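You operate a simulated robot arm through the tools that you are given. There is no shell and no other tool. Be economical: measure what you need, move in short steps, check, and stop when the job is done.

You are at the controls of a simulated robot arm. One attempt, no reset.

Task
Rewind the tape measure and shut it in the second wide drawer.
Fine: press its button; it goes on the bed side of the partition; fingers clear as it shuts; harm nothing.
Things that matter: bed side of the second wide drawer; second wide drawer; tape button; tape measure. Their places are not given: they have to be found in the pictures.

The check looks at the end state, three seconds after you hand in, the way a careful person would. Anything else that was tipped, shoved, dropped, spilled or broken makes it a failure.

Robot
A 7-joint arm with a two-finger parallel gripper, fixed in place. Base frame: the origin is at the foot of the arm, x ahead of it, y to its left, z up; the work surface is at about z = 0. Lengths are in cm, angles in rad, forces in N, time in s.
With the tool pointing down near the work surface it reaches from about 24 to 62 cm from the base axis. Its first joint turns from -1.152 to 1.152 rad. Payload 2.6 kg.
The TCP is the grasp point between the finger pads, 3 cm short of the fingertips. In the tool frame z runs along the fingers and y along their closing line. The gripper opens to 9.4 cm. The fingers are 2.8 cm wide and 1 cm thick; the gripper's body (5 by 9.6 cm) begins 5.5 cm behind the TCP.
Orientation is that of the tool frame in the base frame, as a unit quaternion [x, y, z, w]. With the fingers straight down and closing along the base's y, the tool's x points along the base's -x, its y along +y and its z along -z.

Tools
- The arm moves only by the tool servo_tool. Its argument "steps" is one flat list of numbers, 7 for each row, row after row: the shift along the base's x, y, z in cm, then the turn, a rotation vector about the base's x, y, z in rad, then the closure in counts, from 0 (fully open) to 255 (shut). In form: [dx, dy, dz, wx, wy, wz, grip, dx, dy, dz, wx, wy, wz, grip, ...]. A call has 1 to 20 rows; each row shifts and turns the commanded pose from where the row before left it. Each row takes 0.2 s and may step no farther than 5 cm and 0.15 rad from the row before; otherwise, or with a gripper value out of range, the whole call is refused. A pose out of reach is approached as far as the arm can. The call stops where the force on the tool passes 40 N (or 10 N more than at its start, if that is more) or the arm is blocked; 0.2 s more then pass. The fingers move at their own pace (about 7.2 cm/s each) and stop on an object; they squeeze with about 41 N. The grip force told is the motor's: it shows also when the fingers shut on nothing. Time passes only in rows, and 0.2 s behind the last, so rows that do not move let the fingers close. It gives the time, the measured TCP pose, the force on the tool (base axes), the opening and the grip force at its end, in the units of the frame above (readings bear some noise), with the torque about the TCP (base axes, N m) and any sound that the robot's microphone picked up.
- Cameras (640 x 400 px; columns grow to the right, rows downward): "scene" is fixed at [2.71, 41.29, 57.33]; the picture's right is [-0.82, -0.57, 0.00], its down [-0.30, 0.42, -0.86] and it looks along [0.49, -0.70, -0.52] (base axes); focal length 349 px, centre (320, 200). "wrist" rides on the gripper at [7.6, 1.4, -10.2] in the tool frame; the picture's right is [-0.18, 0.98, 0.00], its down [-0.75, -0.14, -0.64] and it looks along [-0.63, -0.12, 0.77] (tool axes); focal length 243 px, centre (320, 200).
- capture(camera): a new picture of that camera. No time passes.
- measure_at(camera, pixels): for up to 12 pixels [column, row] of the newest picture of that camera ("zoom" is the newest enlarged one), the place [x, y, z] in the base frame of the surface seen there, good to about 0.2 cm, but the place of the scene camera against the robot may be out by one fixed shift of up to 1.8 cm in any direction. No time passes.
- zoom(camera, box): a new picture of the part [left, top, right, bottom] of that camera's present view, enlarged. No time passes.
- hand_in(): hands the job in; it is judged then, once.

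Keep the steps short. Do not move on a guess: measure, check each grasp and each placing, and mend mistakes. In all there are 80 turns and 34 pictures (those below and enlarged ones count). Leave the gripper open and the arm clear of the work at the hand-in unless told otherwise, and finish with a single line.

The tools are called after "Call:" as a command line: name --argument value ..., lists and objects as JSON in quotes. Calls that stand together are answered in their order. servo_tool: Moves the arm, as the interface text tells. Its arguments: {"type":"object","properties":{"steps":{"type":"array","items":{"type":"number"}}},"required":["steps"]} The other tools are called the same way: capture (camera) takes a picture; measure_at (camera, pixels) gives the place of the surface under pixels of a picture; zoom (camera, box) takes an enlarged picture of a part of a camera's view; hand_in () hands the job in.

At the start:

```text
time: 0.0
eef_pos: [37.57, 4.16, 35.75]
orientation: [0.0, 1.0, 0.0, 0.0]
ft_force: [0.5, 0.8, 0.2]
torque: [-0.04, 0.01, 0.01]
width: 9.39
grip_force: 0.1
```

scene: 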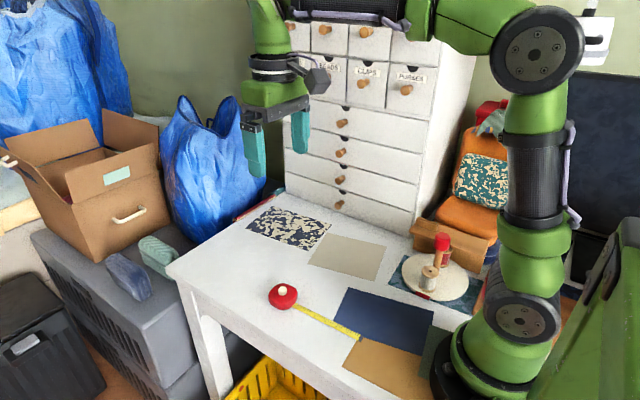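
wrist: 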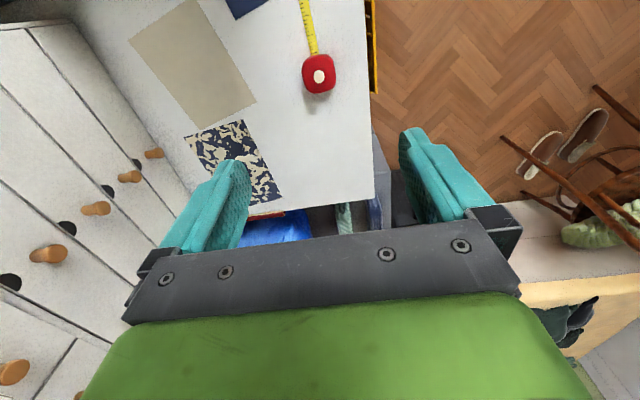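

I see the red tape measure near scene (283,296) with its tape run out, and a cabinet with four wide drawers. I'll zoom in on both.

Call:
zoom --camera "scene" --box '[260, 20, 460, 230]'

Call:
zoom --camera "scene" --box '[240, 260, 400, 360]'

Call:
measure_at --camera "wrist" --pixels '[[319, 76], [319, 62], [306, 60], [333, 62], [318, 90], [311, 48], [305, 10], [48, 254], [96, 209], [130, 176], [154, 154], [14, 372]]'

Call:
measure_at --camera "scene" --pixels '[[281, 290], [283, 296], [300, 307], [357, 337], [340, 123], [339, 152], [338, 179], [337, 204], [285, 130], [420, 160], [350, 143]]'

```text
1.90 times, centred on (360, 125) of scene
```

zoom: 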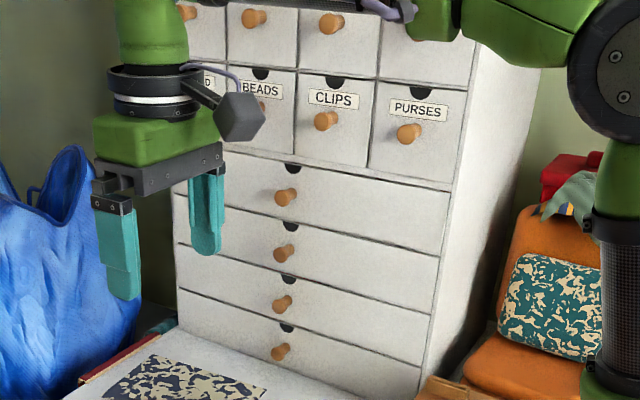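

```text
4.00 times, centred on (320, 310) of scene
```

zoom: 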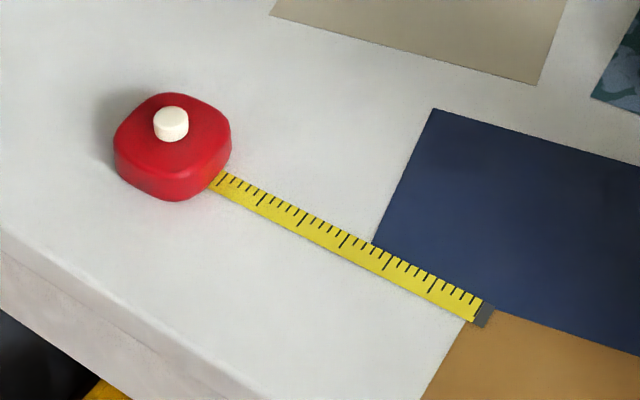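

```text
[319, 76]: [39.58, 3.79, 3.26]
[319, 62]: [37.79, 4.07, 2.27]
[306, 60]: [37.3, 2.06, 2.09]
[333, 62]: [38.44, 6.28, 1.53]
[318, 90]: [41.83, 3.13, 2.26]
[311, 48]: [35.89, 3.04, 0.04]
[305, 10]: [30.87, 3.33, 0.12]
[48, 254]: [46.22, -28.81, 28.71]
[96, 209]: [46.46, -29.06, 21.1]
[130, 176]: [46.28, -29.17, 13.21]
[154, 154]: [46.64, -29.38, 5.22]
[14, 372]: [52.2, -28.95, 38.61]
```

```text
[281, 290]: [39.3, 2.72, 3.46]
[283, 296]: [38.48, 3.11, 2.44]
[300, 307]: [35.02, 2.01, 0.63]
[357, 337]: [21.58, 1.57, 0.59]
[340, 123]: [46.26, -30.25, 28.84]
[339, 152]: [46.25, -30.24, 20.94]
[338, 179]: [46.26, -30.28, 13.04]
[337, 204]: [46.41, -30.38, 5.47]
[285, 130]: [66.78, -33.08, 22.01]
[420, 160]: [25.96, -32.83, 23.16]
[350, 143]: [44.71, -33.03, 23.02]
```

The tape measure is at about (39.6, 3.8), with the button on top at z≈3.3. The knobs are at x≈46.4, y≈-29, and the second wide drawer's knob is at z≈21. I'll close the fingers, go down above the button and look again.

Call:
servo_tool --steps '[0.5, -0.1, -4, 0, 0, 0, 255, 0.5, -0.1, -4, 0, 0, 0, 255, 0.5, -0.1, -4, 0, 0, 0, 255, 0.5, -0.1, -4, 0, 0, 0, 255, 0, 0, -4, 0, 0, 0, 255, 0, 0, -3, 0, 0, 0, 255, 0, 0, 0, 0, 0, 0, 255]'

Call:
capture --camera "wrist"

```text
time: 1.6
eef_pos: [39.73, 3.77, 12.77]
orientation: [0.001, 1.0, 0.001, 0.0]
ft_force: [-0.4, -0.1, -0.1]
torque: [-0.02, 0.01, 0.0]
width: 0.03
grip_force: 33.3
```

```text
29 pictures are left
```

wrist: 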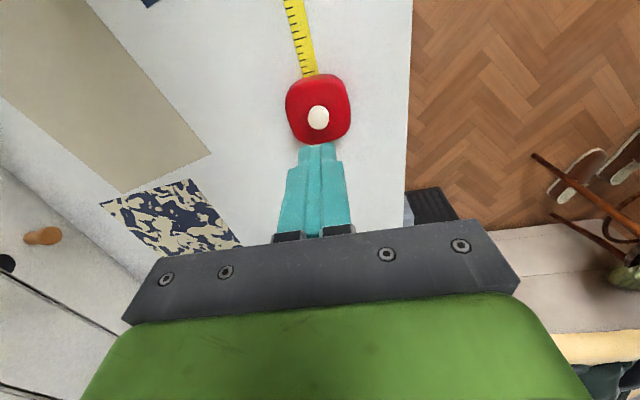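

Next I'll measure the button and the case edges.

Call:
measure_at --camera "wrist" --pixels '[[318, 112], [318, 117], [312, 114], [325, 115], [318, 123], [290, 105], [345, 108], [317, 80], [319, 135], [340, 125], [317, 146], [300, 70]]'

```text
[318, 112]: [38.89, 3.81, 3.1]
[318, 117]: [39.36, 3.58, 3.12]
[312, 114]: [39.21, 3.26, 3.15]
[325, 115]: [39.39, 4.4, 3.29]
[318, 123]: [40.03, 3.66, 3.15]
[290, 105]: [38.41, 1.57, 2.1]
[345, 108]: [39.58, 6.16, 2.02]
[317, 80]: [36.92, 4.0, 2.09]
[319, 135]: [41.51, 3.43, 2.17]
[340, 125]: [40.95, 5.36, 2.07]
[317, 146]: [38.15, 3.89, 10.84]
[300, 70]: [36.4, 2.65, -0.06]
```

The button centre is at about (39.35, 3.8) with its top at z≈3.2. I'll centre over it, go down to just above, then press in small steps.

Call:
servo_tool --steps '[-0.35, 0.05, -3, 0, 0, 0, 255, 0, 0, -2.5, 0, 0, 0, 255, 0, 0, -0.5, 0, 0, 0, 255, 0, 0, -0.3, 0, 0, 0, 255, 0, 0, -0.2, 0, 0, 0, 255, 0, 0, -0.15, 0, 0, 0, 255, 0, 0, -0.1, 0, 0, 0, 255, 0, 0, 0, 0, 0, 0, 255]'

Call:
capture --camera "scene"

```text
time: 3.4
eef_pos: [39.32, 3.76, 5.99]
orientation: [0.001, 1.0, 0.0, 0.0]
ft_force: [0.3, 0.3, 0.6]
torque: [-0.02, -0.02, 0.02]
width: 0.0
grip_force: 33.1
```

```text
28 pictures are left
```

scene: 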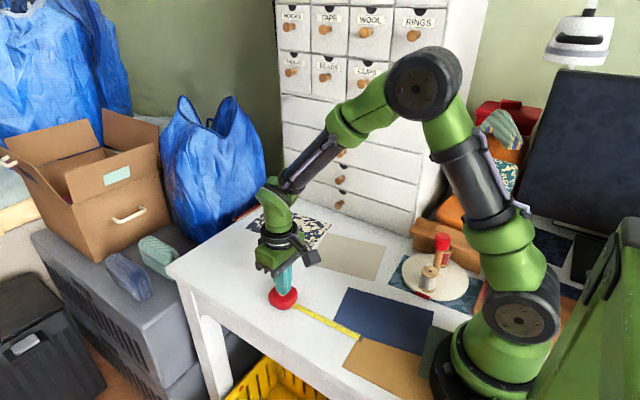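

The force is still near zero, so I haven't made contact yet. I'll press deeper in small steps.

Call:
servo_tool --steps '[0, 0, -0.1, 0, 0, 0, 255, 0, 0, -0.1, 0, 0, 0, 255, 0, 0, -0.1, 0, 0, 0, 255, 0, 0, 0, 0, 0, 0, 255]'

```text
time: 4.4
eef_pos: [39.17, 3.86, 5.72]
orientation: [0.001, 1.0, -0.001, 0.0]
ft_force: [-0.5, -0.2, 2.5]
torque: [0.01, 0.0, 0.01]
width: 0.0
grip_force: 32.9
heard: click
```

I heard a click with light contact at 2.5 N. I'll hold for a moment and look at the tape.

Call:
servo_tool --steps '[0, 0, 0, 0, 0, 0, 255, 0, 0, 0, 0, 0, 0, 255, 0, 0, 0, 0, 0, 0, 255, 0, 0, 0, 0, 0, 0, 255, 0, 0, 0, 0, 0, 0, 255]'

Call:
zoom --camera "scene" --box '[240, 260, 400, 360]'

```text
time: 5.6
eef_pos: [39.19, 3.89, 5.74]
orientation: [0.002, 1.0, 0.0, 0.0]
ft_force: [0.9, 0.8, 2.6]
torque: [-0.01, -0.02, -0.02]
width: 0.0
grip_force: 33.1
```

```text
4.00 times, centred on (320, 310) of scene
```

zoom: 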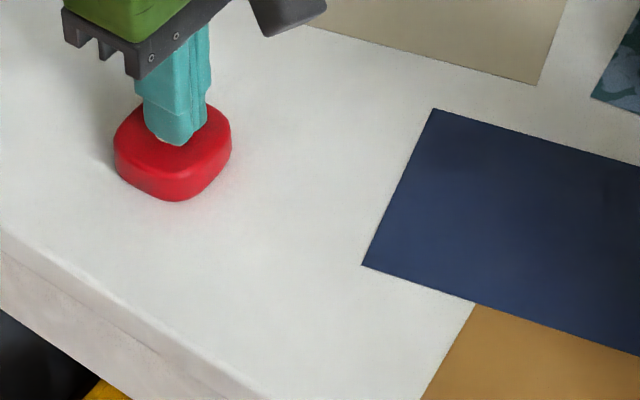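

The tape is fully rewound. I'll lift off, open the fingers, then move toward the drawer cabinet while yawing by -90° so the fingers close along x.

Call:
servo_tool --steps '[0, 0, 2, 0, 0, 0, 255, 0, 0, 4, 0, 0, 0, 255, 0, 0, 5, 0, 0, 0, 255, 0, 0, 5, 0, 0, 0, 60, 0, 0, 4, 0, 0, 0, 60, 0.65, -1.5, 0, 0, 0, -0.1428, 60, 0.65, -1.5, 0, 0, 0, -0.1428, 60, 0.65, -1.5, 0, 0, 0, -0.1428, 60, 0.65, -1.5, 0, 0, 0, -0.1428, 60, 0.65, -1.5, 0, 0, 0, -0.1428, 60, 0.65, -1.5, 0, 0, 0, -0.1428, 60, 0.65, -1.5, 0, 0, 0, -0.1428, 60, 0.65, -1.5, 0, 0, 0, -0.1428, 60, 0.65, -1.5, 0, 0, 0, -0.1428, 60, 0.65, -1.5, 0, 0, 0, -0.1428, 60, 0.65, -1.5, 0, 0, 0, -0.1428, 60, 0, 0, 0, 0, 0, 0, 60]'

Call:
capture --camera "wrist"

```text
time: 9.2
eef_pos: [46.21, -12.62, 25.76]
orientation: [0.708, 0.706, 0.0, 0.0]
ft_force: [0.0, 1.1, 0.4]
torque: [-0.01, 0.0, 0.01]
width: 7.21
grip_force: 0.0
```

```text
26 pictures are left
```

wrist: 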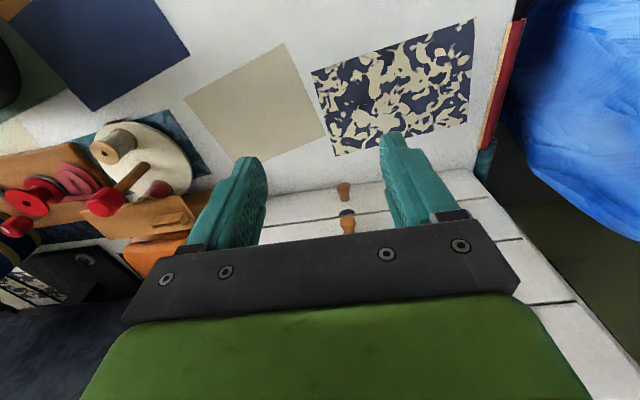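

The camera sees the cabinet front and knobs. I'll tilt the tool 60° toward the cabinet and look again.

Call:
servo_tool --steps '[0, 0, 0, -0.15, 0, 0, 60, 0, 0, 0, -0.15, 0, 0, 60, 0, 0, 0, -0.15, 0, 0, 60, 0, 0, -0.5, -0.15, 0, 0, 60, 0, 0, -1, -0.15, 0, 0, 60, 0, 0, -1, -0.15, 0, 0, 60, 0, -1, -1, -0.15, 0, 0, 60, 0, 0, 0, 0, 0, 0, 60]'

Call:
capture --camera "wrist"

```text
time: 11.0
eef_pos: [46.36, -13.67, 22.33]
orientation: [0.612, 0.611, -0.355, 0.355]
ft_force: [0.4, -0.1, 0.5]
torque: [0.02, 0.0, -0.02]
width: 7.18
grip_force: 0.1
```

```text
25 pictures are left
```

wrist: 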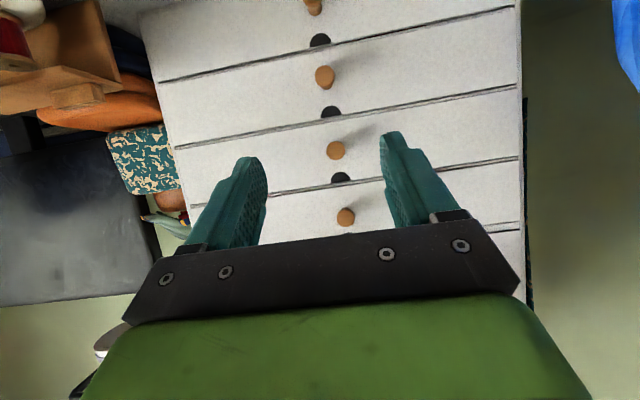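

Call:
measure_at --camera "wrist" --pixels '[[335, 149], [327, 150], [344, 150], [336, 158], [336, 142], [346, 217], [324, 75], [300, 150], [330, 112], [340, 178]]'

```text
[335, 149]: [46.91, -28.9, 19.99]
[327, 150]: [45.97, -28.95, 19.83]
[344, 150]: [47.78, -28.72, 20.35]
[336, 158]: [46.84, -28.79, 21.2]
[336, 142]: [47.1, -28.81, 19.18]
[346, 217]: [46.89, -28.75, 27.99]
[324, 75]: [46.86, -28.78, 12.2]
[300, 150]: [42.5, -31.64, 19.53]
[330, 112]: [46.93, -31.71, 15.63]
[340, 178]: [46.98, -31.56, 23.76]
```

The second drawer's knob head is centred at (46.9, -29.7, 20.0) and the front face is at y≈-31.65. I'll approach to TCP (46.9, -28.0, 20.8).

Call:
servo_tool --steps '[0.5, -3, -1.5, 0, 0, 0, 60, 0, -3, 0, 0, 0, 0, 60, 0, -3, 0, 0, 0, 0, 60, 0, -2.5, 0, 0, 0, 0, 60, 0, -1.8, 0, 0, 0, 0, 60, 0, -1, 0, 0, 0, 0, 60, 0, 0, 0, 0, 0, 0, 60]'

Call:
capture --camera "wrist"

```text
time: 12.6
eef_pos: [47.01, -28.01, 20.76]
orientation: [0.613, 0.612, -0.354, 0.353]
ft_force: [-0.3, 0.4, -1.0]
torque: [0.02, -0.04, 0.0]
width: 7.18
grip_force: 0.0
```

```text
24 pictures are left
```

wrist: 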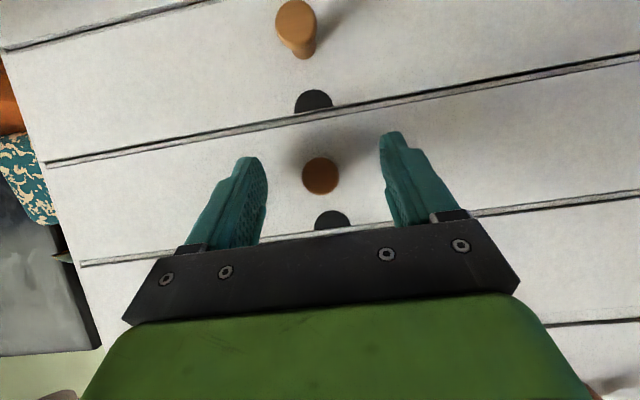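

The knob sits centred between the fingers, so I'll close on it.

Call:
servo_tool --steps '[0, 0, 0, 0, 0, 0, 200, 0, 0, 0, 0, 0, 0, 255, 0, 0, 0, 0, 0, 0, 255, 0, 0, 0, 0, 0, 0, 255, 0, 0, 0, 0, 0, 0, 255]'

```text
time: 13.8
eef_pos: [46.94, -27.95, 20.76]
orientation: [0.611, 0.612, -0.354, 0.355]
ft_force: [0.6, -1.1, 0.1]
torque: [-0.04, -0.01, 0.02]
width: 2.15
grip_force: 44.2
```

The knob is gripped at 2.15 cm width. I'll pull slowly along +y.

Call:
servo_tool --steps '[0, 0.5, 0, 0, 0, 0, 255, 0, 1, 0, 0, 0, 0, 255, 0, 1, 0, 0, 0, 0, 255, 0, 1, 0, 0, 0, 0, 255, 0, 1, 0, 0, 0, 0, 255, 0, 1, 0, 0, 0, 0, 255, 0, 1, 0, 0, 0, 0, 255, 0, 1, 0, 0, 0, 0, 255, 0, 1, 0, 0, 0, 0, 255, 0, 1, 0, 0, 0, 0, 255]'

Call:
capture --camera "scene"

```text
time: 16.0
eef_pos: [46.89, -18.25, 20.64]
orientation: [0.611, 0.613, -0.353, 0.355]
ft_force: [22.6, -0.9, -12.2]
torque: [0.81, -0.09, 0.22]
width: 2.12
grip_force: 45.2
```

```text
23 pictures are left
```

scene: 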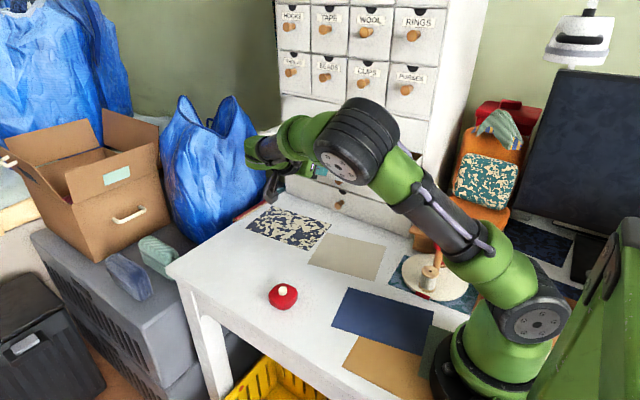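

The drawer is coming out, about 9.7 cm so far. There's some side load (+x 22 N, z -12 N), so I'll ease that way slightly and keep pulling.

Call:
servo_tool --steps '[0.1, 0, -0.1, 0, 0, 0, 255, 0.05, 0, -0.05, 0, 0, 0, 255, 0, 0.7, 0, 0, 0, 0, 255, 0, 0.7, 0, 0, 0, 0, 255]'

Call:
capture --camera "wrist"

```text
time: 17.0
eef_pos: [46.95, -17.26, 20.61]
orientation: [0.613, 0.61, -0.355, 0.355]
ft_force: [7.2, 0.1, 6.4]
torque: [-0.23, -0.03, 0.04]
width: 2.14
grip_force: 44.7
```

```text
22 pictures are left
```

wrist: 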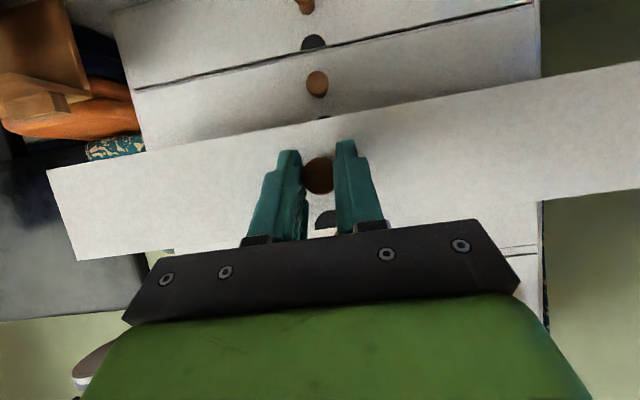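

The load is low now and the drawer front is following. I'll pull another 5 cm or so.

Call:
servo_tool --steps '[0.05, 0.8, 0.03, 0, 0, 0, 255, 0, 0.8, 0, 0, 0, 0, 255, 0, 0.8, 0, 0, 0, 0, 255, 0, 0.8, 0, 0, 0, 0, 255, 0, 0.8, 0, 0, 0, 0, 255, 0, 0.8, 0, 0, 0, 0, 255, 0, 0, 0, 0, 0, 0, 255]'

```text
time: 18.6
eef_pos: [47.08, -12.29, 20.69]
orientation: [0.612, 0.611, -0.355, 0.355]
ft_force: [-14.1, -0.1, 20.0]
torque: [-0.14, 0.11, -0.13]
width: 2.13
grip_force: 45.3
```

It's open about 15.7 cm. I'll release, back off along the tool axis, rise, and untilt to look in from above.

Call:
servo_tool --steps '[0, 0, 0, 0, 0, 0, 120, 0, 0, 0, 0, 0, 0, 120, 0, 0, 0, 0, 0, 0, 120, 0, 1, 0.5, 0, 0, 0, 120, 0, 2.6, 1.5, 0, 0, 0, 120, 0, 2.6, 1.5, 0, 0, 0, 120, 0, 2, 3, 0, 0, 0, 120, 0, 0, 4, 0.15, 0, 0, 120, 0, 0, 4, 0.15, 0, 0, 120, 0, 0, 3, 0.15, 0, 0, 120, 0, 0, 0, 0.15, 0, 0, 120, 0, 0, 0, 0.15, 0, 0, 120, 0, 0, 0, 0.15, 0, 0, 120, 0, 0, 0, 0.15, 0, 0, 120, 0, 0, 0, 0, 0, 0, 120]'

Call:
capture --camera "wrist"

Call:
capture --camera "scene"

```text
time: 21.8
eef_pos: [47.27, -4.0, 38.21]
orientation: [0.707, 0.707, 0.001, 0.0]
ft_force: [-1.1, 0.1, -1.3]
torque: [-0.01, -0.02, -0.06]
width: 4.97
grip_force: 0.1
```

```text
21 pictures are left
```

wrist: 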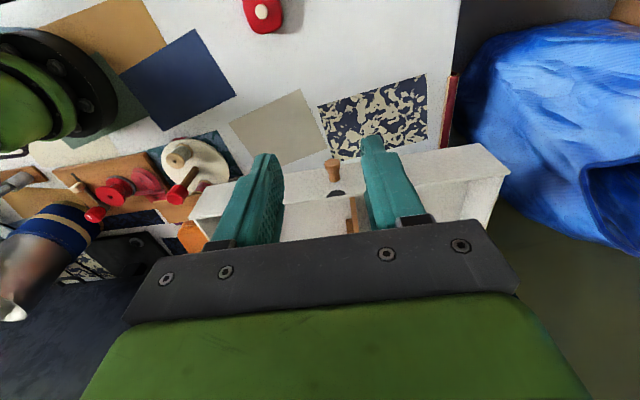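

```text
20 pictures are left
```

scene: 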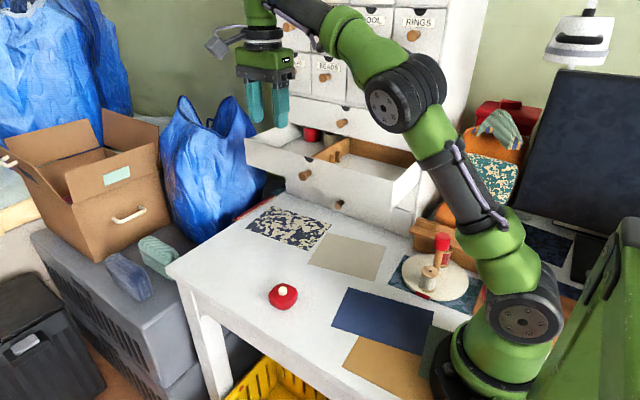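

The partition runs front to back, dividing +x from -x. I need to look inside the drawer and work out where the bed is.

Call:
zoom --camera "scene" --box '[235, 100, 435, 225]'

Call:
zoom --camera "scene" --box '[0, 80, 200, 300]'

Call:
zoom --camera "scene" --box '[440, 50, 640, 300]'

```text
3.20 times, centred on (335, 162) of scene
```

zoom: 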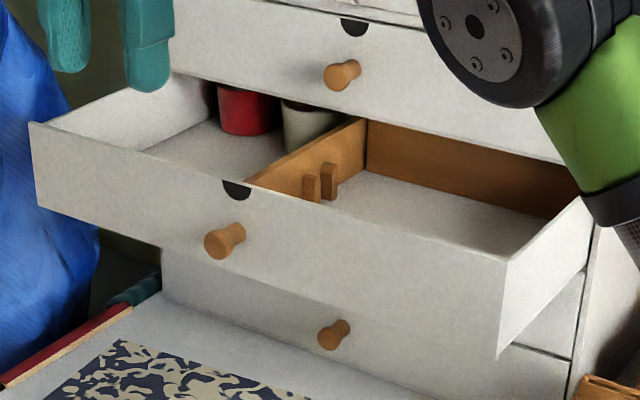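

```text
1.82 times, centred on (100, 190) of scene
```

zoom: 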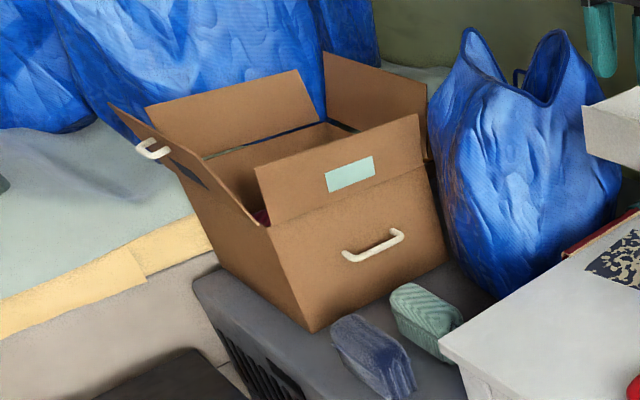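

```text
1.60 times, centred on (540, 175) of scene
```

zoom: 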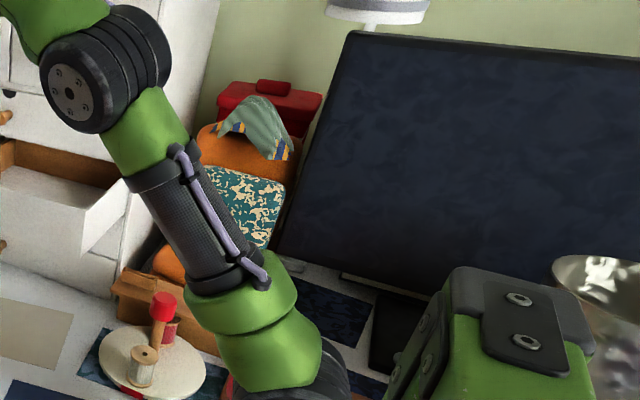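

A mattress with bedding lies to the far left (+x), so the bed side is the +x compartment, with two tins at its back. I'll measure the drawer geometry.

Call:
measure_at --camera "scene" --pixels '[[297, 147], [282, 147], [308, 150], [311, 141], [329, 147], [313, 156], [349, 137.5], [246, 139], [280, 147], [394, 182], [334, 158], [315, 128]]'

Call:
measure_at --camera "wrist" --pixels '[[332, 170], [338, 192], [352, 205], [353, 232], [460, 180], [420, 190], [300, 215], [320, 225], [505, 172], [190, 215], [260, 12], [450, 210]]'

```text
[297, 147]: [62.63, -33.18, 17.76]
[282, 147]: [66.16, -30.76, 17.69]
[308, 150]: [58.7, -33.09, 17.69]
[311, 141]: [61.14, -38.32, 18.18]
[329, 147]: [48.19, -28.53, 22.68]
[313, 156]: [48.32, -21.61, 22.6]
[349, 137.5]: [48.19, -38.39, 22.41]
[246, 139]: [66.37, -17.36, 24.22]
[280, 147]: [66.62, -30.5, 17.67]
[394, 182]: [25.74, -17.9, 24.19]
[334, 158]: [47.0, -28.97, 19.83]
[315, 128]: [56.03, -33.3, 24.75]
```

```text
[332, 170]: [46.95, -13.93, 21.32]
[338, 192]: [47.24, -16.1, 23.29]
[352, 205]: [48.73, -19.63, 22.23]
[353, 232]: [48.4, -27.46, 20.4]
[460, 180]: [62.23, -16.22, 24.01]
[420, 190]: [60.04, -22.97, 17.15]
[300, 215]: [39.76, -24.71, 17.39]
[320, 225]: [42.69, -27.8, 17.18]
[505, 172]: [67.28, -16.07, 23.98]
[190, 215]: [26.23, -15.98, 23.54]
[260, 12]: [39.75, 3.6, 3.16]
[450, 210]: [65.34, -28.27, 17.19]
```

The drawer floor is at z≈17.2, the rim at 24, and the partition at x≈48. The free area on the bed side is x 49–66, y -17 to -33. Now I'll go back to the tape, yawing back so the fingers close along y, clear of the tape mouth.

Call:
servo_tool --steps '[-0.71, 0.71, -2, 0, 0, 0.1428, 0, -0.71, 0.71, -2, 0, 0, 0.1428, 0, -0.71, 0.71, -2, 0, 0, 0.1428, 0, -0.71, 0.71, -2, 0, 0, 0.1428, 0, -0.71, 0.71, -2, 0, 0, 0.1428, 0, -0.71, 0.71, -2, 0, 0, 0.1428, 0, -0.71, 0.71, -2, 0, 0, 0.1428, 0, -0.71, 0.71, -2, 0, 0, 0.1428, 0, -0.71, 0.71, -2, 0, 0, 0.1428, 0, -0.71, 0.71, -2, 0, 0, 0.1428, 0, -0.71, 0.71, -2, 0, 0, 0.1428, 0, 0, 0, -3, 0, 0, 0, 0, 0, 0, 0, 0, 0, 0, 0]'

Call:
capture --camera "wrist"

```text
time: 24.6
eef_pos: [39.31, 3.74, 13.15]
orientation: [0.0, 1.0, 0.0, 0.0]
ft_force: [0.1, -0.2, -0.5]
torque: [0.01, -0.07, 0.0]
width: 9.41
grip_force: 0.0
```

```text
16 pictures are left
```

wrist: 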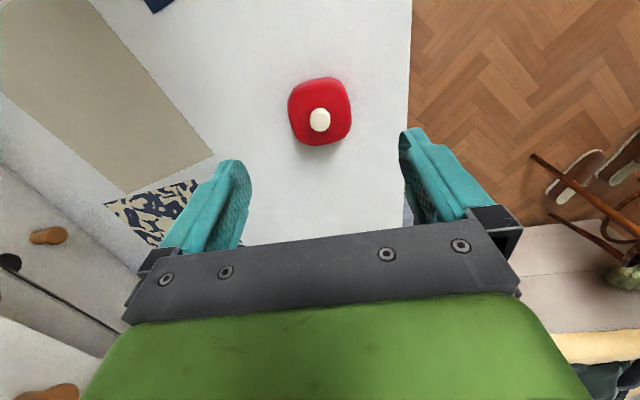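

The case is centred between the open fingers and aligned with the axes. I'll go down to TCP z≈3.4 and close.

Call:
servo_tool --steps '[0, 0, -4, 0, 0, 0, 0, 0, 0, -3, 0, 0, 0, 0, 0, 0, -2, 0, 0, 0, 0, 0, 0, -0.7, 0, 0, 0, 0, 0, 0, 0, 0, 0, 0, 0, 0, 0, 0, 0, 0, 0, 100, 0, 0, 0, 0, 0, 0, 180, 0, 0, 0, 0, 0, 0, 180, 0, 0, 0, 0, 0, 0, 180]'

Call:
capture --camera "wrist"

```text
time: 26.6
eef_pos: [39.07, 3.74, 3.5]
orientation: [0.0, 1.0, -0.001, 0.0]
ft_force: [0.7, 0.2, 0.2]
torque: [-0.01, 0.02, 0.02]
width: 5.45
grip_force: 40.9
```

```text
15 pictures are left
```

wrist: 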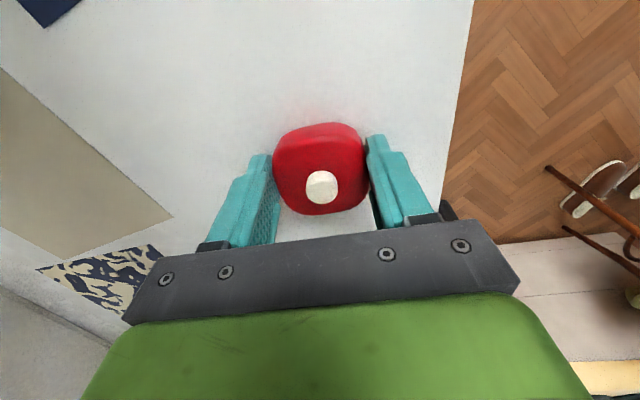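

The case is held (5.45 cm, 41 N). I'll lift straight up and check the grip.

Call:
servo_tool --steps '[0, 0, 1, 0, 0, 0, 180, 0, 0, 3, 0, 0, 0, 180, 0, 0, 4, 0, 0, 0, 180, 0, 0, 4, 0, 0, 0, 180, 0, 0, 4, 0, 0, 0, 180, 0, 0, 4, 0, 0, 0, 180, 0, 0, 4, 0, 0, 0, 180, 0, 0, 4, 0, 0, 0, 180, 0, 0, 3, 0, 0, 0, 180, 0, 0, 0, 0, 0, 0, 180]'

Call:
capture --camera "wrist"

```text
time: 28.8
eef_pos: [39.28, 3.7, 34.63]
orientation: [0.001, 1.0, 0.0, 0.0]
ft_force: [1.5, -0.6, 0.0]
torque: [0.03, -0.01, 0.03]
width: 2.77
grip_force: 0.1
```

```text
14 pictures are left
```

wrist: 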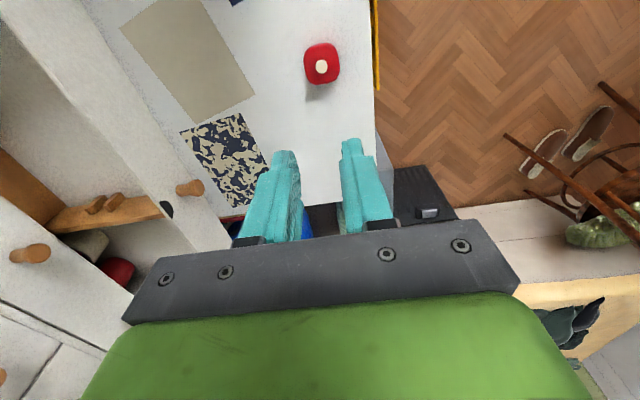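

The fingers slipped off and the case is still on the table. I'll check how it's lying.

Call:
zoom --camera "wrist" --box '[272, 30, 368, 100]'

Call:
zoom --camera "scene" --box '[250, 270, 314, 320]'

Call:
measure_at --camera "wrist" --pixels '[[321, 66], [305, 58], [337, 58], [306, 76], [338, 75], [320, 45], [321, 83], [300, 66], [342, 66]]'

```text
5.71 times, centred on (320, 65) of wrist
```

zoom: 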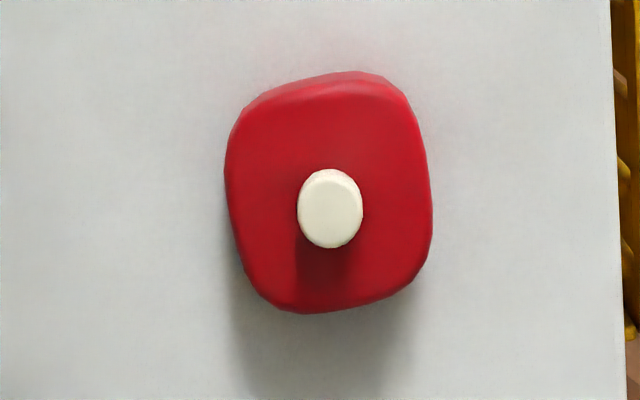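

```text
8.00 times, centred on (282, 295) of scene
```

zoom: 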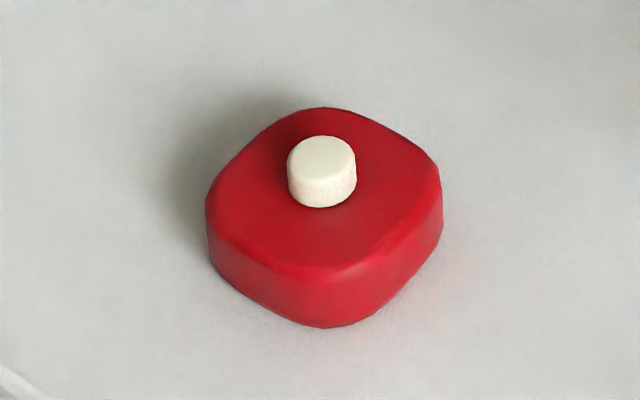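

```text
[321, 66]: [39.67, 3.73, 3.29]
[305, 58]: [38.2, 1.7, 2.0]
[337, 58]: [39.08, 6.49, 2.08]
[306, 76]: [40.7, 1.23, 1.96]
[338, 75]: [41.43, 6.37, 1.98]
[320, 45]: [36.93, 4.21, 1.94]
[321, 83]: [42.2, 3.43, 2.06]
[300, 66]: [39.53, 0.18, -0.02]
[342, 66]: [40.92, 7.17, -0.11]
```

The case is upright and undisturbed, centred at about (39.6, 3.75). My grip was probably too high on its rounded sides. I'll retry about 0.4 cm lower, squeeze fully, and lift slowly.

Call:
servo_tool --steps '[0.3, 0.05, -4, 0, 0, 0, 0, 0, 0, -4, 0, 0, 0, 0, 0, 0, -4, 0, 0, 0, 0, 0, 0, -4, 0, 0, 0, 0, 0, 0, -4, 0, 0, 0, 0, 0, 0, -4, 0, 0, 0, 0, 0, 0, -3, 0, 0, 0, 0, 0, 0, -2.5, 0, 0, 0, 0, 0, 0, -1.3, 0, 0, 0, 0, 0, 0, -0.4, 0, 0, 0, 0, 0, 0, -0.2, 0, 0, 0, 0, 0, 0, 0, 0, 0, 0, 0]'

```text
time: 31.4
eef_pos: [39.65, 3.75, 3.07]
orientation: [0.001, 1.0, 0.001, 0.001]
ft_force: [0.7, 0.1, -0.3]
torque: [0.01, -0.01, 0.0]
width: 9.38
grip_force: 0.1
```

TCP is at z 3.07, so the tips are just above the table. I'll close fully, wait, then lift 2 cm slowly.

Call:
servo_tool --steps '[0, 0, 0, 0, 0, 0, 100, 0, 0, 0, 0, 0, 0, 255, 0, 0, 0, 0, 0, 0, 255, 0, 0, 0, 0, 0, 0, 255, 0, 0, 0, 0, 0, 0, 255, 0, 0, 0.3, 0, 0, 0, 255, 0, 0, 0.5, 0, 0, 0, 255, 0, 0, 0.6, 0, 0, 0, 255, 0, 0, 0.6, 0, 0, 0, 255, 0, 0, 0, 0, 0, 0, 255]'

Call:
zoom --camera "scene" --box '[240, 240, 340, 320]'

```text
time: 33.6
eef_pos: [39.61, 3.79, 4.97]
orientation: [0.0, 1.0, 0.001, 0.0]
ft_force: [-0.4, -0.8, 0.2]
torque: [0.05, 0.02, -0.01]
width: 5.46
grip_force: 41.0
```

```text
5.00 times, centred on (290, 280) of scene
```

zoom: 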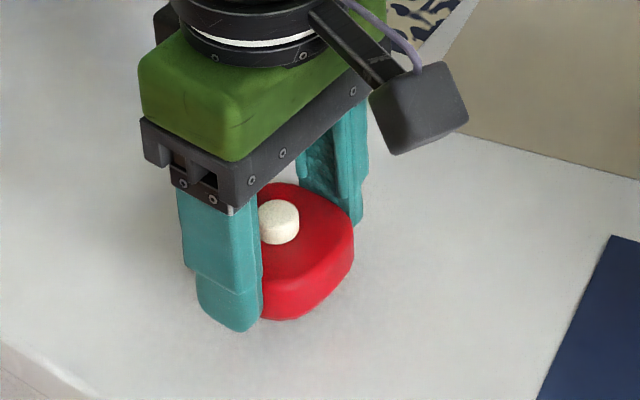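

The case is lifted this time. I'll raise it in moderate steps and check that the width stays at 5.46.

Call:
servo_tool --steps '[0, 0, 1, 0, 0, 0, 255, 0, 0, 1.5, 0, 0, 0, 255, 0, 0, 2, 0, 0, 0, 255, 0, 0, 2, 0, 0, 0, 255, 0, 0, 2, 0, 0, 0, 255, 0, 0, 2, 0, 0, 0, 255, 0, 0, 2, 0, 0, 0, 255, 0, 0, 2, 0, 0, 0, 255, 0, 0, 2, 0, 0, 0, 255, 0, 0, 2, 0, 0, 0, 255, 0, 0, 2, 0, 0, 0, 255, 0, 0, 2, 0, 0, 0, 255, 0, 0, 2, 0, 0, 0, 255, 0, 0, 2, 0, 0, 0, 255, 0, 0, 2, 0, 0, 0, 255, 0, 0, 1, 0, 0, 0, 255]'

```text
time: 37.0
eef_pos: [39.62, 3.83, 34.55]
orientation: [0.001, 1.0, 0.001, 0.0]
ft_force: [-0.3, -0.1, -0.7]
torque: [0.04, 0.0, 0.0]
width: 5.45
grip_force: 41.0
```

Still held. I'll carry it over the bed-side compartment at TCP (54.5, -22.3).

Call:
servo_tool --steps '[0.6, -1, 0, 0, 0, 0, 255, 1.1, -2, 0, 0, 0, 0, 255, 1.1, -2, 0, 0, 0, 0, 255, 1.1, -2, 0, 0, 0, 0, 255, 1.2, -2, 0, 0, 0, 0, 255, 1.2, -2, 0, 0, 0, 0, 255, 1.2, -2, 0, 0, 0, 0, 255, 1.2, -2, 0, 0, 0, 0, 255, 1.2, -2, 0, 0, 0, 0, 255, 1.2, -2, 0, 0, 0, 0, 255, 1.2, -2, 0, 0, 0, 0, 255, 1.2, -2, 0, 0, 0, 0, 255, 1.2, -2, 0, 0, 0, 0, 255, 0.2, -1, 0, 0, 0, 0, 255, 0, 0, 0, 0, 0, 0, 255]'

Call:
capture --camera "wrist"

```text
time: 40.2
eef_pos: [50.77, -15.13, 34.27]
orientation: [0.001, 1.0, 0.0, 0.0]
ft_force: [-0.4, -0.4, -0.6]
torque: [-0.05, 0.03, 0.0]
width: 5.45
grip_force: 41.2
out of reach, approached as far as the arm can: row 11, 12, 13, 14
```

```text
10 pictures are left
```

wrist: 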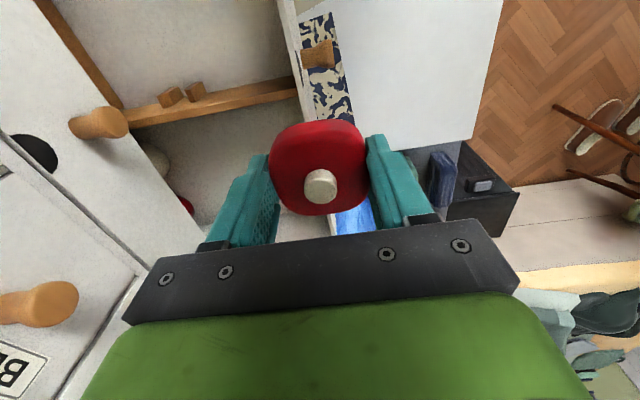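

At this height the arm stopped at reach limit, (50.8, -15.1). Reach should grow lower down, so I'll descend to z≈28.5, which still clears the rim at 24, and see where it settles.

Call:
servo_tool --steps '[0, 0, -1.5, 0, 0, 0, 255, 0, 0, -1.5, 0, 0, 0, 255, 0, 0, -1.5, 0, 0, 0, 255, 0, 0, -1.2, 0, 0, 0, 255, 0, 0, 0, 0, 0, 0, 255]'

```text
time: 41.4
eef_pos: [50.76, -15.21, 28.7]
orientation: [0.0, 1.0, 0.0, 0.0]
ft_force: [-0.8, 0.4, -1.0]
torque: [0.0, 0.0, 0.0]
width: 5.48
grip_force: 41.2
```

The commanded pose stayed where it was clamped. I'll step toward (52.6, -21.3).

Call:
servo_tool --steps '[0.5, -1.5, 0, 0, 0, 0, 255, 0.5, -1.5, 0, 0, 0, 0, 255, 0.5, -1.5, 0, 0, 0, 0, 255, 0.4, -1.5, 0, 0, 0, 0, 255, 0, 0, 0, 0, 0, 0, 255]'

```text
time: 42.6
eef_pos: [52.1, -20.94, 28.35]
orientation: [0.0, 1.0, 0.0, -0.001]
ft_force: [-0.2, -0.1, 0.1]
torque: [0.01, -0.01, 0.05]
width: 5.44
grip_force: 41.0
out of reach, approached as far as the arm can: row 4
```

Now at (52.1, -20.9, 28.35). I'll check clearances in the wrist view.

Call:
capture --camera "wrist"

```text
9 pictures are left
```

wrist: 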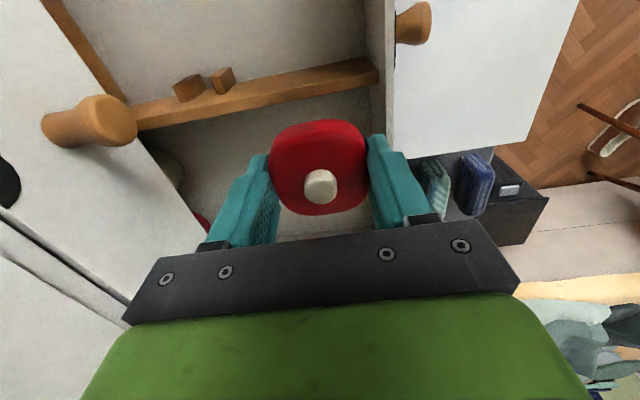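

Call:
measure_at --camera "wrist" --pixels '[[378, 40], [391, 40], [367, 40], [384, 90], [374, 90], [320, 83], [320, 97], [320, 108], [230, 150], [100, 110], [273, 165], [318, 125]]'

```text
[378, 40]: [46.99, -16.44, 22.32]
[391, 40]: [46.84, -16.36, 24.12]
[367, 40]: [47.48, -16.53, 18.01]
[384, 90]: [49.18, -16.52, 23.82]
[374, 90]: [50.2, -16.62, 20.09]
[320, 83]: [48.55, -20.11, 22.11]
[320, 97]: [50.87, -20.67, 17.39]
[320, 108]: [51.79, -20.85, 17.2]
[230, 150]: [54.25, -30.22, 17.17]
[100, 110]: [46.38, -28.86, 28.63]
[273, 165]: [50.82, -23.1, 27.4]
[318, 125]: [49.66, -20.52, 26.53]
```

The inner front wall is at y -16.55 and the partition's +x face at about x 49, so everything clears by roughly 0.6 cm. I'll descend while drifting to +x and -y for more margin.

Call:
servo_tool --steps '[0.2, -0.3, -1, 0, 0, 0, 255, 0.3, -0.3, -1, 0, 0, 0, 255, 0.3, -0.3, -1, 0, 0, 0, 255, 0.3, -0.2, -1, 0, 0, 0, 255, 0, 0, 0, 0, 0, 0, 255]'

```text
time: 43.8
eef_pos: [53.36, -21.84, 24.25]
orientation: [0.001, 1.0, 0.0, -0.001]
ft_force: [-0.2, -0.1, 0.1]
torque: [-0.01, -0.01, -0.01]
width: 5.45
grip_force: 41.3
```

I'll go down to just above the floor, then feel for contact.

Call:
servo_tool --steps '[0, 0, -1, 0, 0, 0, 255, 0, 0, -1, 0, 0, 0, 255, 0, 0, -1, 0, 0, 0, 255, 0, 0, -0.5, 0, 0, 0, 255, 0, 0, -0.2, 0, 0, 0, 255, 0, 0, -0.1, 0, 0, 0, 255, 0, 0, 0, 0, 0, 0, 255]'

```text
time: 45.4
eef_pos: [53.28, -21.89, 20.48]
orientation: [0.0, 1.0, 0.0, 0.0]
ft_force: [0.2, 0.0, -0.7]
torque: [-0.01, 0.0, 0.0]
width: 5.43
grip_force: 41.7
```

Call:
servo_tool --steps '[0, 0, -0.1, 0, 0, 0, 255, 0, 0, -0.1, 0, 0, 0, 255, 0, 0, 0, 0, 0, 0, 255]'

```text
time: 46.2
eef_pos: [53.22, -21.98, 20.39]
orientation: [0.001, 1.0, 0.0, 0.0]
ft_force: [-0.7, -0.1, -1.1]
torque: [0.0, -0.03, 0.01]
width: 5.45
grip_force: 41.2
```

The case is within about 0.1–0.2 cm of the floor. I'll release partway to 7.2 cm so the fingers stay off the walls, rise straight up, and look.

Call:
servo_tool --steps '[0, 0, 0, 0, 0, 0, 80, 0, 0, 0, 0, 0, 0, 60, 0, 0, 0, 0, 0, 0, 60, 0, 0, 0.5, 0, 0, 0, 60, 0, 0, 1.5, 0, 0, 0, 60, 0, 0, 2, 0, 0, 0, 60, 0, 0, 2, 0, 0, 0, 60, -0.3, 0.5, 2, 0, 0, 0, 60, -0.5, 1, 0, 0, 0, 0, 60, 0, 0, 0, 0, 0, 0, 60]'

Call:
capture --camera "wrist"

```text
time: 48.4
eef_pos: [52.47, -20.33, 26.16]
orientation: [0.0, 1.0, 0.0, 0.0]
ft_force: [-0.7, -0.9, -0.1]
torque: [-0.02, 0.01, 0.03]
width: 7.17
grip_force: 0.1
out of reach, approached as far as the arm can: row 7, 8
```

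```text
8 pictures are left
```

wrist: 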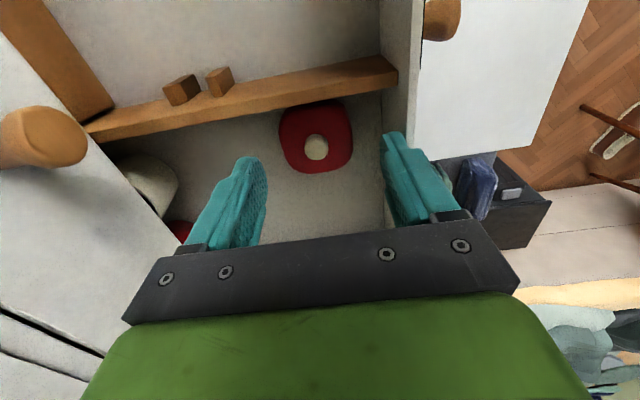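

The tape lies flat on the bed side of the partition. The right finger is close to the front wall, so I'll rise while shifting inward along x and -y, away from it.

Call:
servo_tool --steps '[-0.4, -0.5, 0, 0, 0, 0, 60, -0.8, 0, 1.5, 0, 0, 0, 60, -1, 0, 1.5, 0, 0, 0, 60, -1, 0, 1.5, 0, 0, 0, 60, -1, 0.5, 1.5, 0, 0, 0, 60, -1, 2, 1.5, 0, 0, 0, 60, 0, 3, 0, 0, 0, 0, 60, 0, 3, 0, 0, 0, 0, 60, 0, 3, 0, 0, 0, 0, 60, 0, 3, 0, 0, 0, 0, 60, 0, 3, 0, 0, 0, 0, 60, 0, 3, 0, 0, 0, 0, 60, 0, 0, 0, 0, 0, 0, 60]'

Call:
zoom --camera "scene" --box '[235, 90, 435, 215]'

```text
time: 51.2
eef_pos: [47.51, -0.18, 33.76]
orientation: [0.001, 1.0, -0.001, 0.0]
ft_force: [0.1, 1.0, 0.2]
torque: [0.02, -0.01, 0.01]
width: 7.2
grip_force: 0.1
```

```text
3.20 times, centred on (335, 152) of scene
```

zoom: 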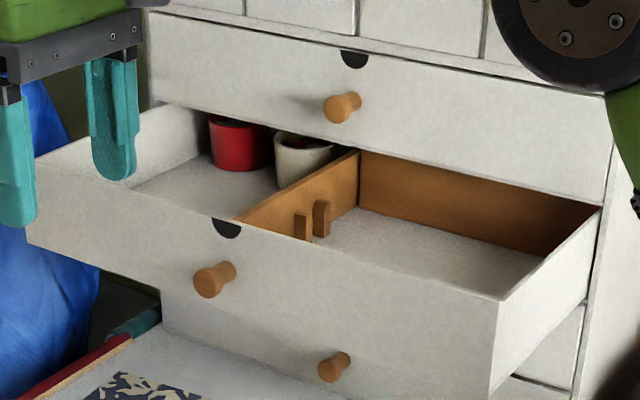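

The tape's compartment and the tins look fine. I'll yaw and tilt the tool as before, to face the drawer front for closing.

Call:
servo_tool --steps '[0, 0, 0, 0, 0, -0.1428, 120, 0, 0, 0, 0, 0, -0.1428, 120, 0, 0, 0, 0, 0, -0.1428, 120, 0, 0, 0, 0, 0, -0.1428, 120, 0, 0, 0, 0, 0, -0.1428, 120, 0, 0, 0, 0, 0, -0.1428, 120, 0, 0, 0, 0, 0, -0.1428, 120, 0, 0, 0, 0, 0, -0.1428, 120, 0, 0, 0, 0, 0, -0.1428, 120, 0, 0, 0, 0, 0, -0.1428, 120, 0, 0, 0, 0, 0, -0.1428, 120, -0.2, 0, 0, -0.15, 0, 0, 120, -0.2, 0, 0, -0.15, 0, 0, 120, -0.2, 0, 0, -0.15, 0, 0, 120, 0, 0, -2, -0.15, 0, 0, 120, 0, 0, -3, -0.15, 0, 0, 120, 0, 0, -3, -0.15, 0, 0, 120, 0, -1, -3, -0.15, 0, 0, 120, 0, -1, -1.9, 0, 0, 0, 120, 0, 0, 0, 0, 0, 0, 120]'

Call:
capture --camera "wrist"

```text
time: 55.4
eef_pos: [46.78, -2.36, 20.69]
orientation: [0.612, 0.611, -0.355, 0.354]
ft_force: [-0.2, 0.2, -0.5]
torque: [0.04, 0.03, -0.03]
width: 4.97
grip_force: 0.0
```

```text
6 pictures are left
```

wrist: 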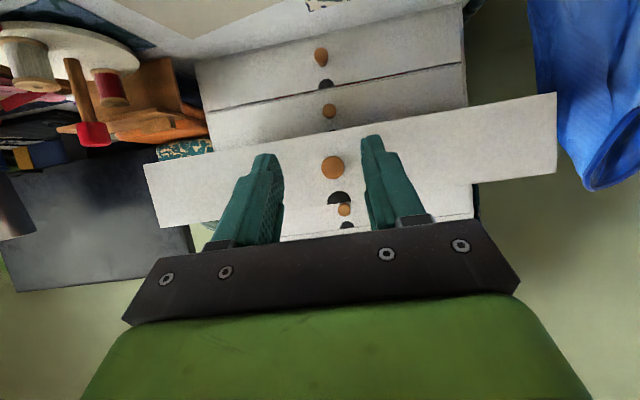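

The knob is centred between the fingers. I'll advance so they straddle it, then push the front gently.

Call:
servo_tool --steps '[0.15, -3, 0, 0, 0, 0, 120, 0, -3, 0, 0, 0, 0, 120, 0, -2, 0, 0, 0, 0, 120, 0, -1, 0, 0, 0, 0, 120, 0, -0.6, 0, 0, 0, 0, 120, 0, -0.5, 0, 0, 0, 0, 120, 0, -0.6, 0, 0, 0, 0, 120, 0, -0.6, 0, 0, 0, 0, 120, 0, -0.6, 0, 0, 0, 0, 120, 0, -0.6, 0, 0, 0, 0, 120]'

Call:
capture --camera "wrist"

```text
time: 57.6
eef_pos: [46.88, -14.85, 20.82]
orientation: [0.613, 0.611, -0.355, 0.354]
ft_force: [-0.4, -0.1, -0.4]
torque: [0.0, -0.01, 0.02]
width: 4.97
grip_force: 0.1
```

```text
5 pictures are left
```

wrist: 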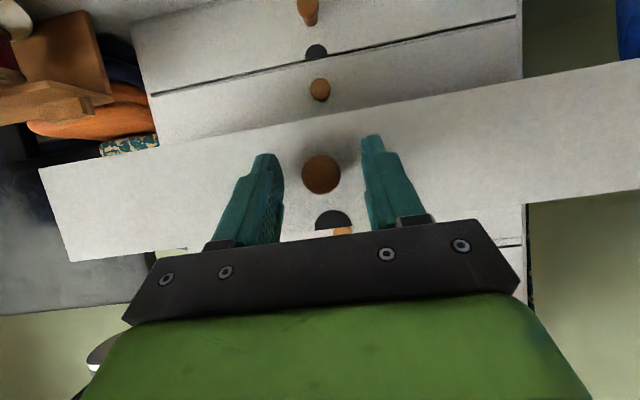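

It's moving with very little force. I'll keep pushing gently until the drawer shuts, slowing at the end.

Call:
servo_tool --steps '[0, -0.8, 0, 0, 0, 0, 120, 0, -0.8, 0, 0, 0, 0, 120, 0, -0.8, 0, 0, 0, 0, 120, 0, -0.8, 0, 0, 0, 0, 120, 0, -0.8, 0, 0, 0, 0, 120, 0, -0.8, 0, 0, 0, 0, 120, 0, -0.8, 0, 0, 0, 0, 120, 0, -0.8, 0, 0, 0, 0, 120, 0, -0.8, 0, 0, 0, 0, 120, 0, -0.8, 0, 0, 0, 0, 120, 0, -0.8, 0, 0, 0, 0, 120, 0, -0.8, 0, 0, 0, 0, 120, 0, -0.7, 0, 0, 0, 0, 120, 0, -0.6, 0, 0, 0, 0, 120, 0, -0.5, 0, 0, 0, 0, 120, 0, -0.4, 0, 0, 0, 0, 120, 0, -0.3, 0, 0, 0, 0, 120, 0, -0.2, 0, 0, 0, 0, 120, 0, -0.2, 0, 0, 0, 0, 120, 0, -0.1, 0, 0, 0, 0, 120]'

```text
time: 61.8
eef_pos: [46.79, -27.4, 20.81]
orientation: [0.612, 0.612, -0.354, 0.355]
ft_force: [0.9, -0.3, 0.0]
torque: [0.0, 0.0, 0.02]
width: 4.98
grip_force: 0.1
```

Call:
servo_tool --steps '[0, -0.3, 0, 0, 0, 0, 120, 0, -0.3, 0, 0, 0, 0, 120, 0, -0.2, 0, 0, 0, 0, 120, 0, -0.2, 0, 0, 0, 0, 120, 0, -0.2, 0, 0, 0, 0, 120, 0, -0.2, 0, 0, 0, 0, 120, 0, -0.1, 0, 0, 0, 0, 120, 0, -0.1, 0, 0, 0, 0, 120, 0, -0.1, 0, 0, 0, 0, 120, 0, 0, 0, 0, 0, 0, 120]'

Call:
capture --camera "wrist"

```text
time: 63.4
eef_pos: [47.21, -28.48, 20.77]
orientation: [0.612, 0.615, -0.35, 0.355]
ft_force: [-2.1, 5.7, 1.5]
torque: [-0.08, 0.05, -0.22]
width: 5.09
grip_force: 0.7
stopped in row 8: the force on the tool passed its limit at 42 N (the readings are from after the stop); the commanded pose is now the measured one
```

```text
4 pictures are left
```

wrist: 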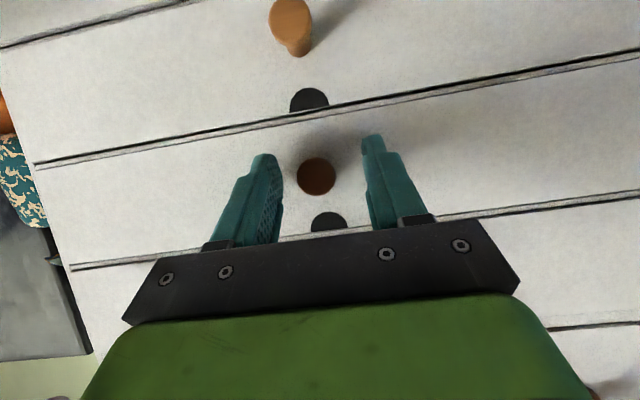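

The front has hit its stop and looks flush. I'll back off straight and check.

Call:
servo_tool --steps '[0, 0.5, 0, 0, 0, 0, 120, 0, 1.5, 0, 0, 0, 0, 120, 0, 3, 0, 0, 0, 0, 120, 0, 3, 0, 0, 0, 0, 120, 0, 3, 0, 0, 0, 0, 120, 0, 4, 0, 0, 0, 0, 120, 0, 0, 0, 0, 0, 0, 120]'

Call:
capture --camera "wrist"

```text
time: 65.0
eef_pos: [47.15, -13.47, 20.64]
orientation: [0.612, 0.614, -0.351, 0.354]
ft_force: [-0.1, 0.3, 0.2]
torque: [0.01, -0.02, -0.01]
width: 4.97
grip_force: 0.2
```

```text
3 pictures are left
```

wrist: 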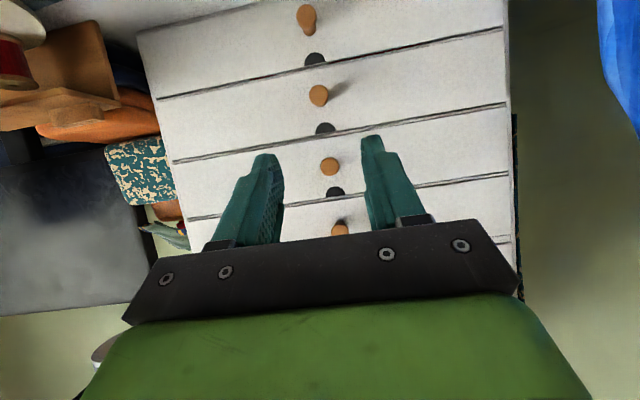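

I'll compare the second drawer's front and knob with its neighbours.

Call:
measure_at --camera "wrist" --pixels '[[330, 166], [318, 95], [340, 228], [220, 185], [440, 150], [220, 125], [440, 85], [230, 165], [300, 205]]'

Call:
servo_tool --steps '[-1, 3, 3, 0.15, 0, 0, 0, -1, 3, 3, 0.15, 0, 0, 0, -1, 3, 3, 0.15, 0, 0, 0, -1, 3, 3, 0.15, 0, 0, 0, -1, 2, 2, 0.15, 0, 0, 0, -1, 2, 0, 0.15, 0, 0, 0, 0, 0, 0, 0.15, 0, 0, 0, 0, 0, 0, 0, 0, 0, 0]'

Call:
capture --camera "scene"

```text
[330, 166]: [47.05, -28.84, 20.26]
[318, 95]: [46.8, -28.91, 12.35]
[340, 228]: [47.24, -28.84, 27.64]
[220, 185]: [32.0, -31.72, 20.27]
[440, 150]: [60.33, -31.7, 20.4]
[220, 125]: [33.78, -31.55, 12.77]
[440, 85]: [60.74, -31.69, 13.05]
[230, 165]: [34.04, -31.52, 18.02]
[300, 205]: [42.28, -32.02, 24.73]
```

```text
time: 66.8
eef_pos: [41.18, 2.62, 34.79]
orientation: [0.707, 0.708, 0.005, -0.001]
ft_force: [0.1, 0.5, 0.0]
torque: [0.02, 0.0, -0.02]
width: 9.39
grip_force: 0.0
```

```text
2 pictures are left
```

scene: 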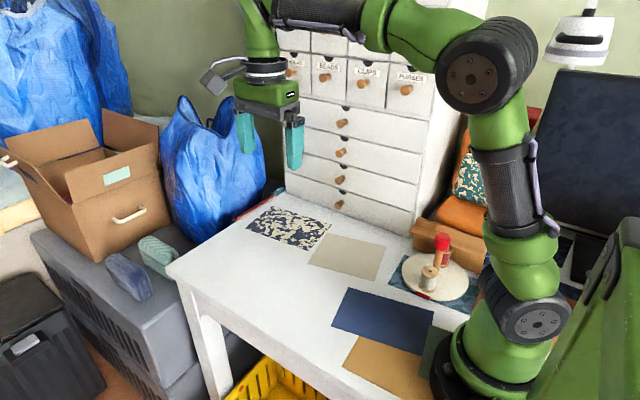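

The second drawer is flush with its neighbours (front at y≈-31.7), and nothing else has moved. The arm is clear and the gripper is open, so I'm handing in.

Call:
hand_in

```text
The job is handed in.
```

The tape measure is rewound and shut in the second wide drawer from the top, on the bed side of the partition (I took the bed to be the mattress at far left), after one grasp that slipped with the case still on the table.
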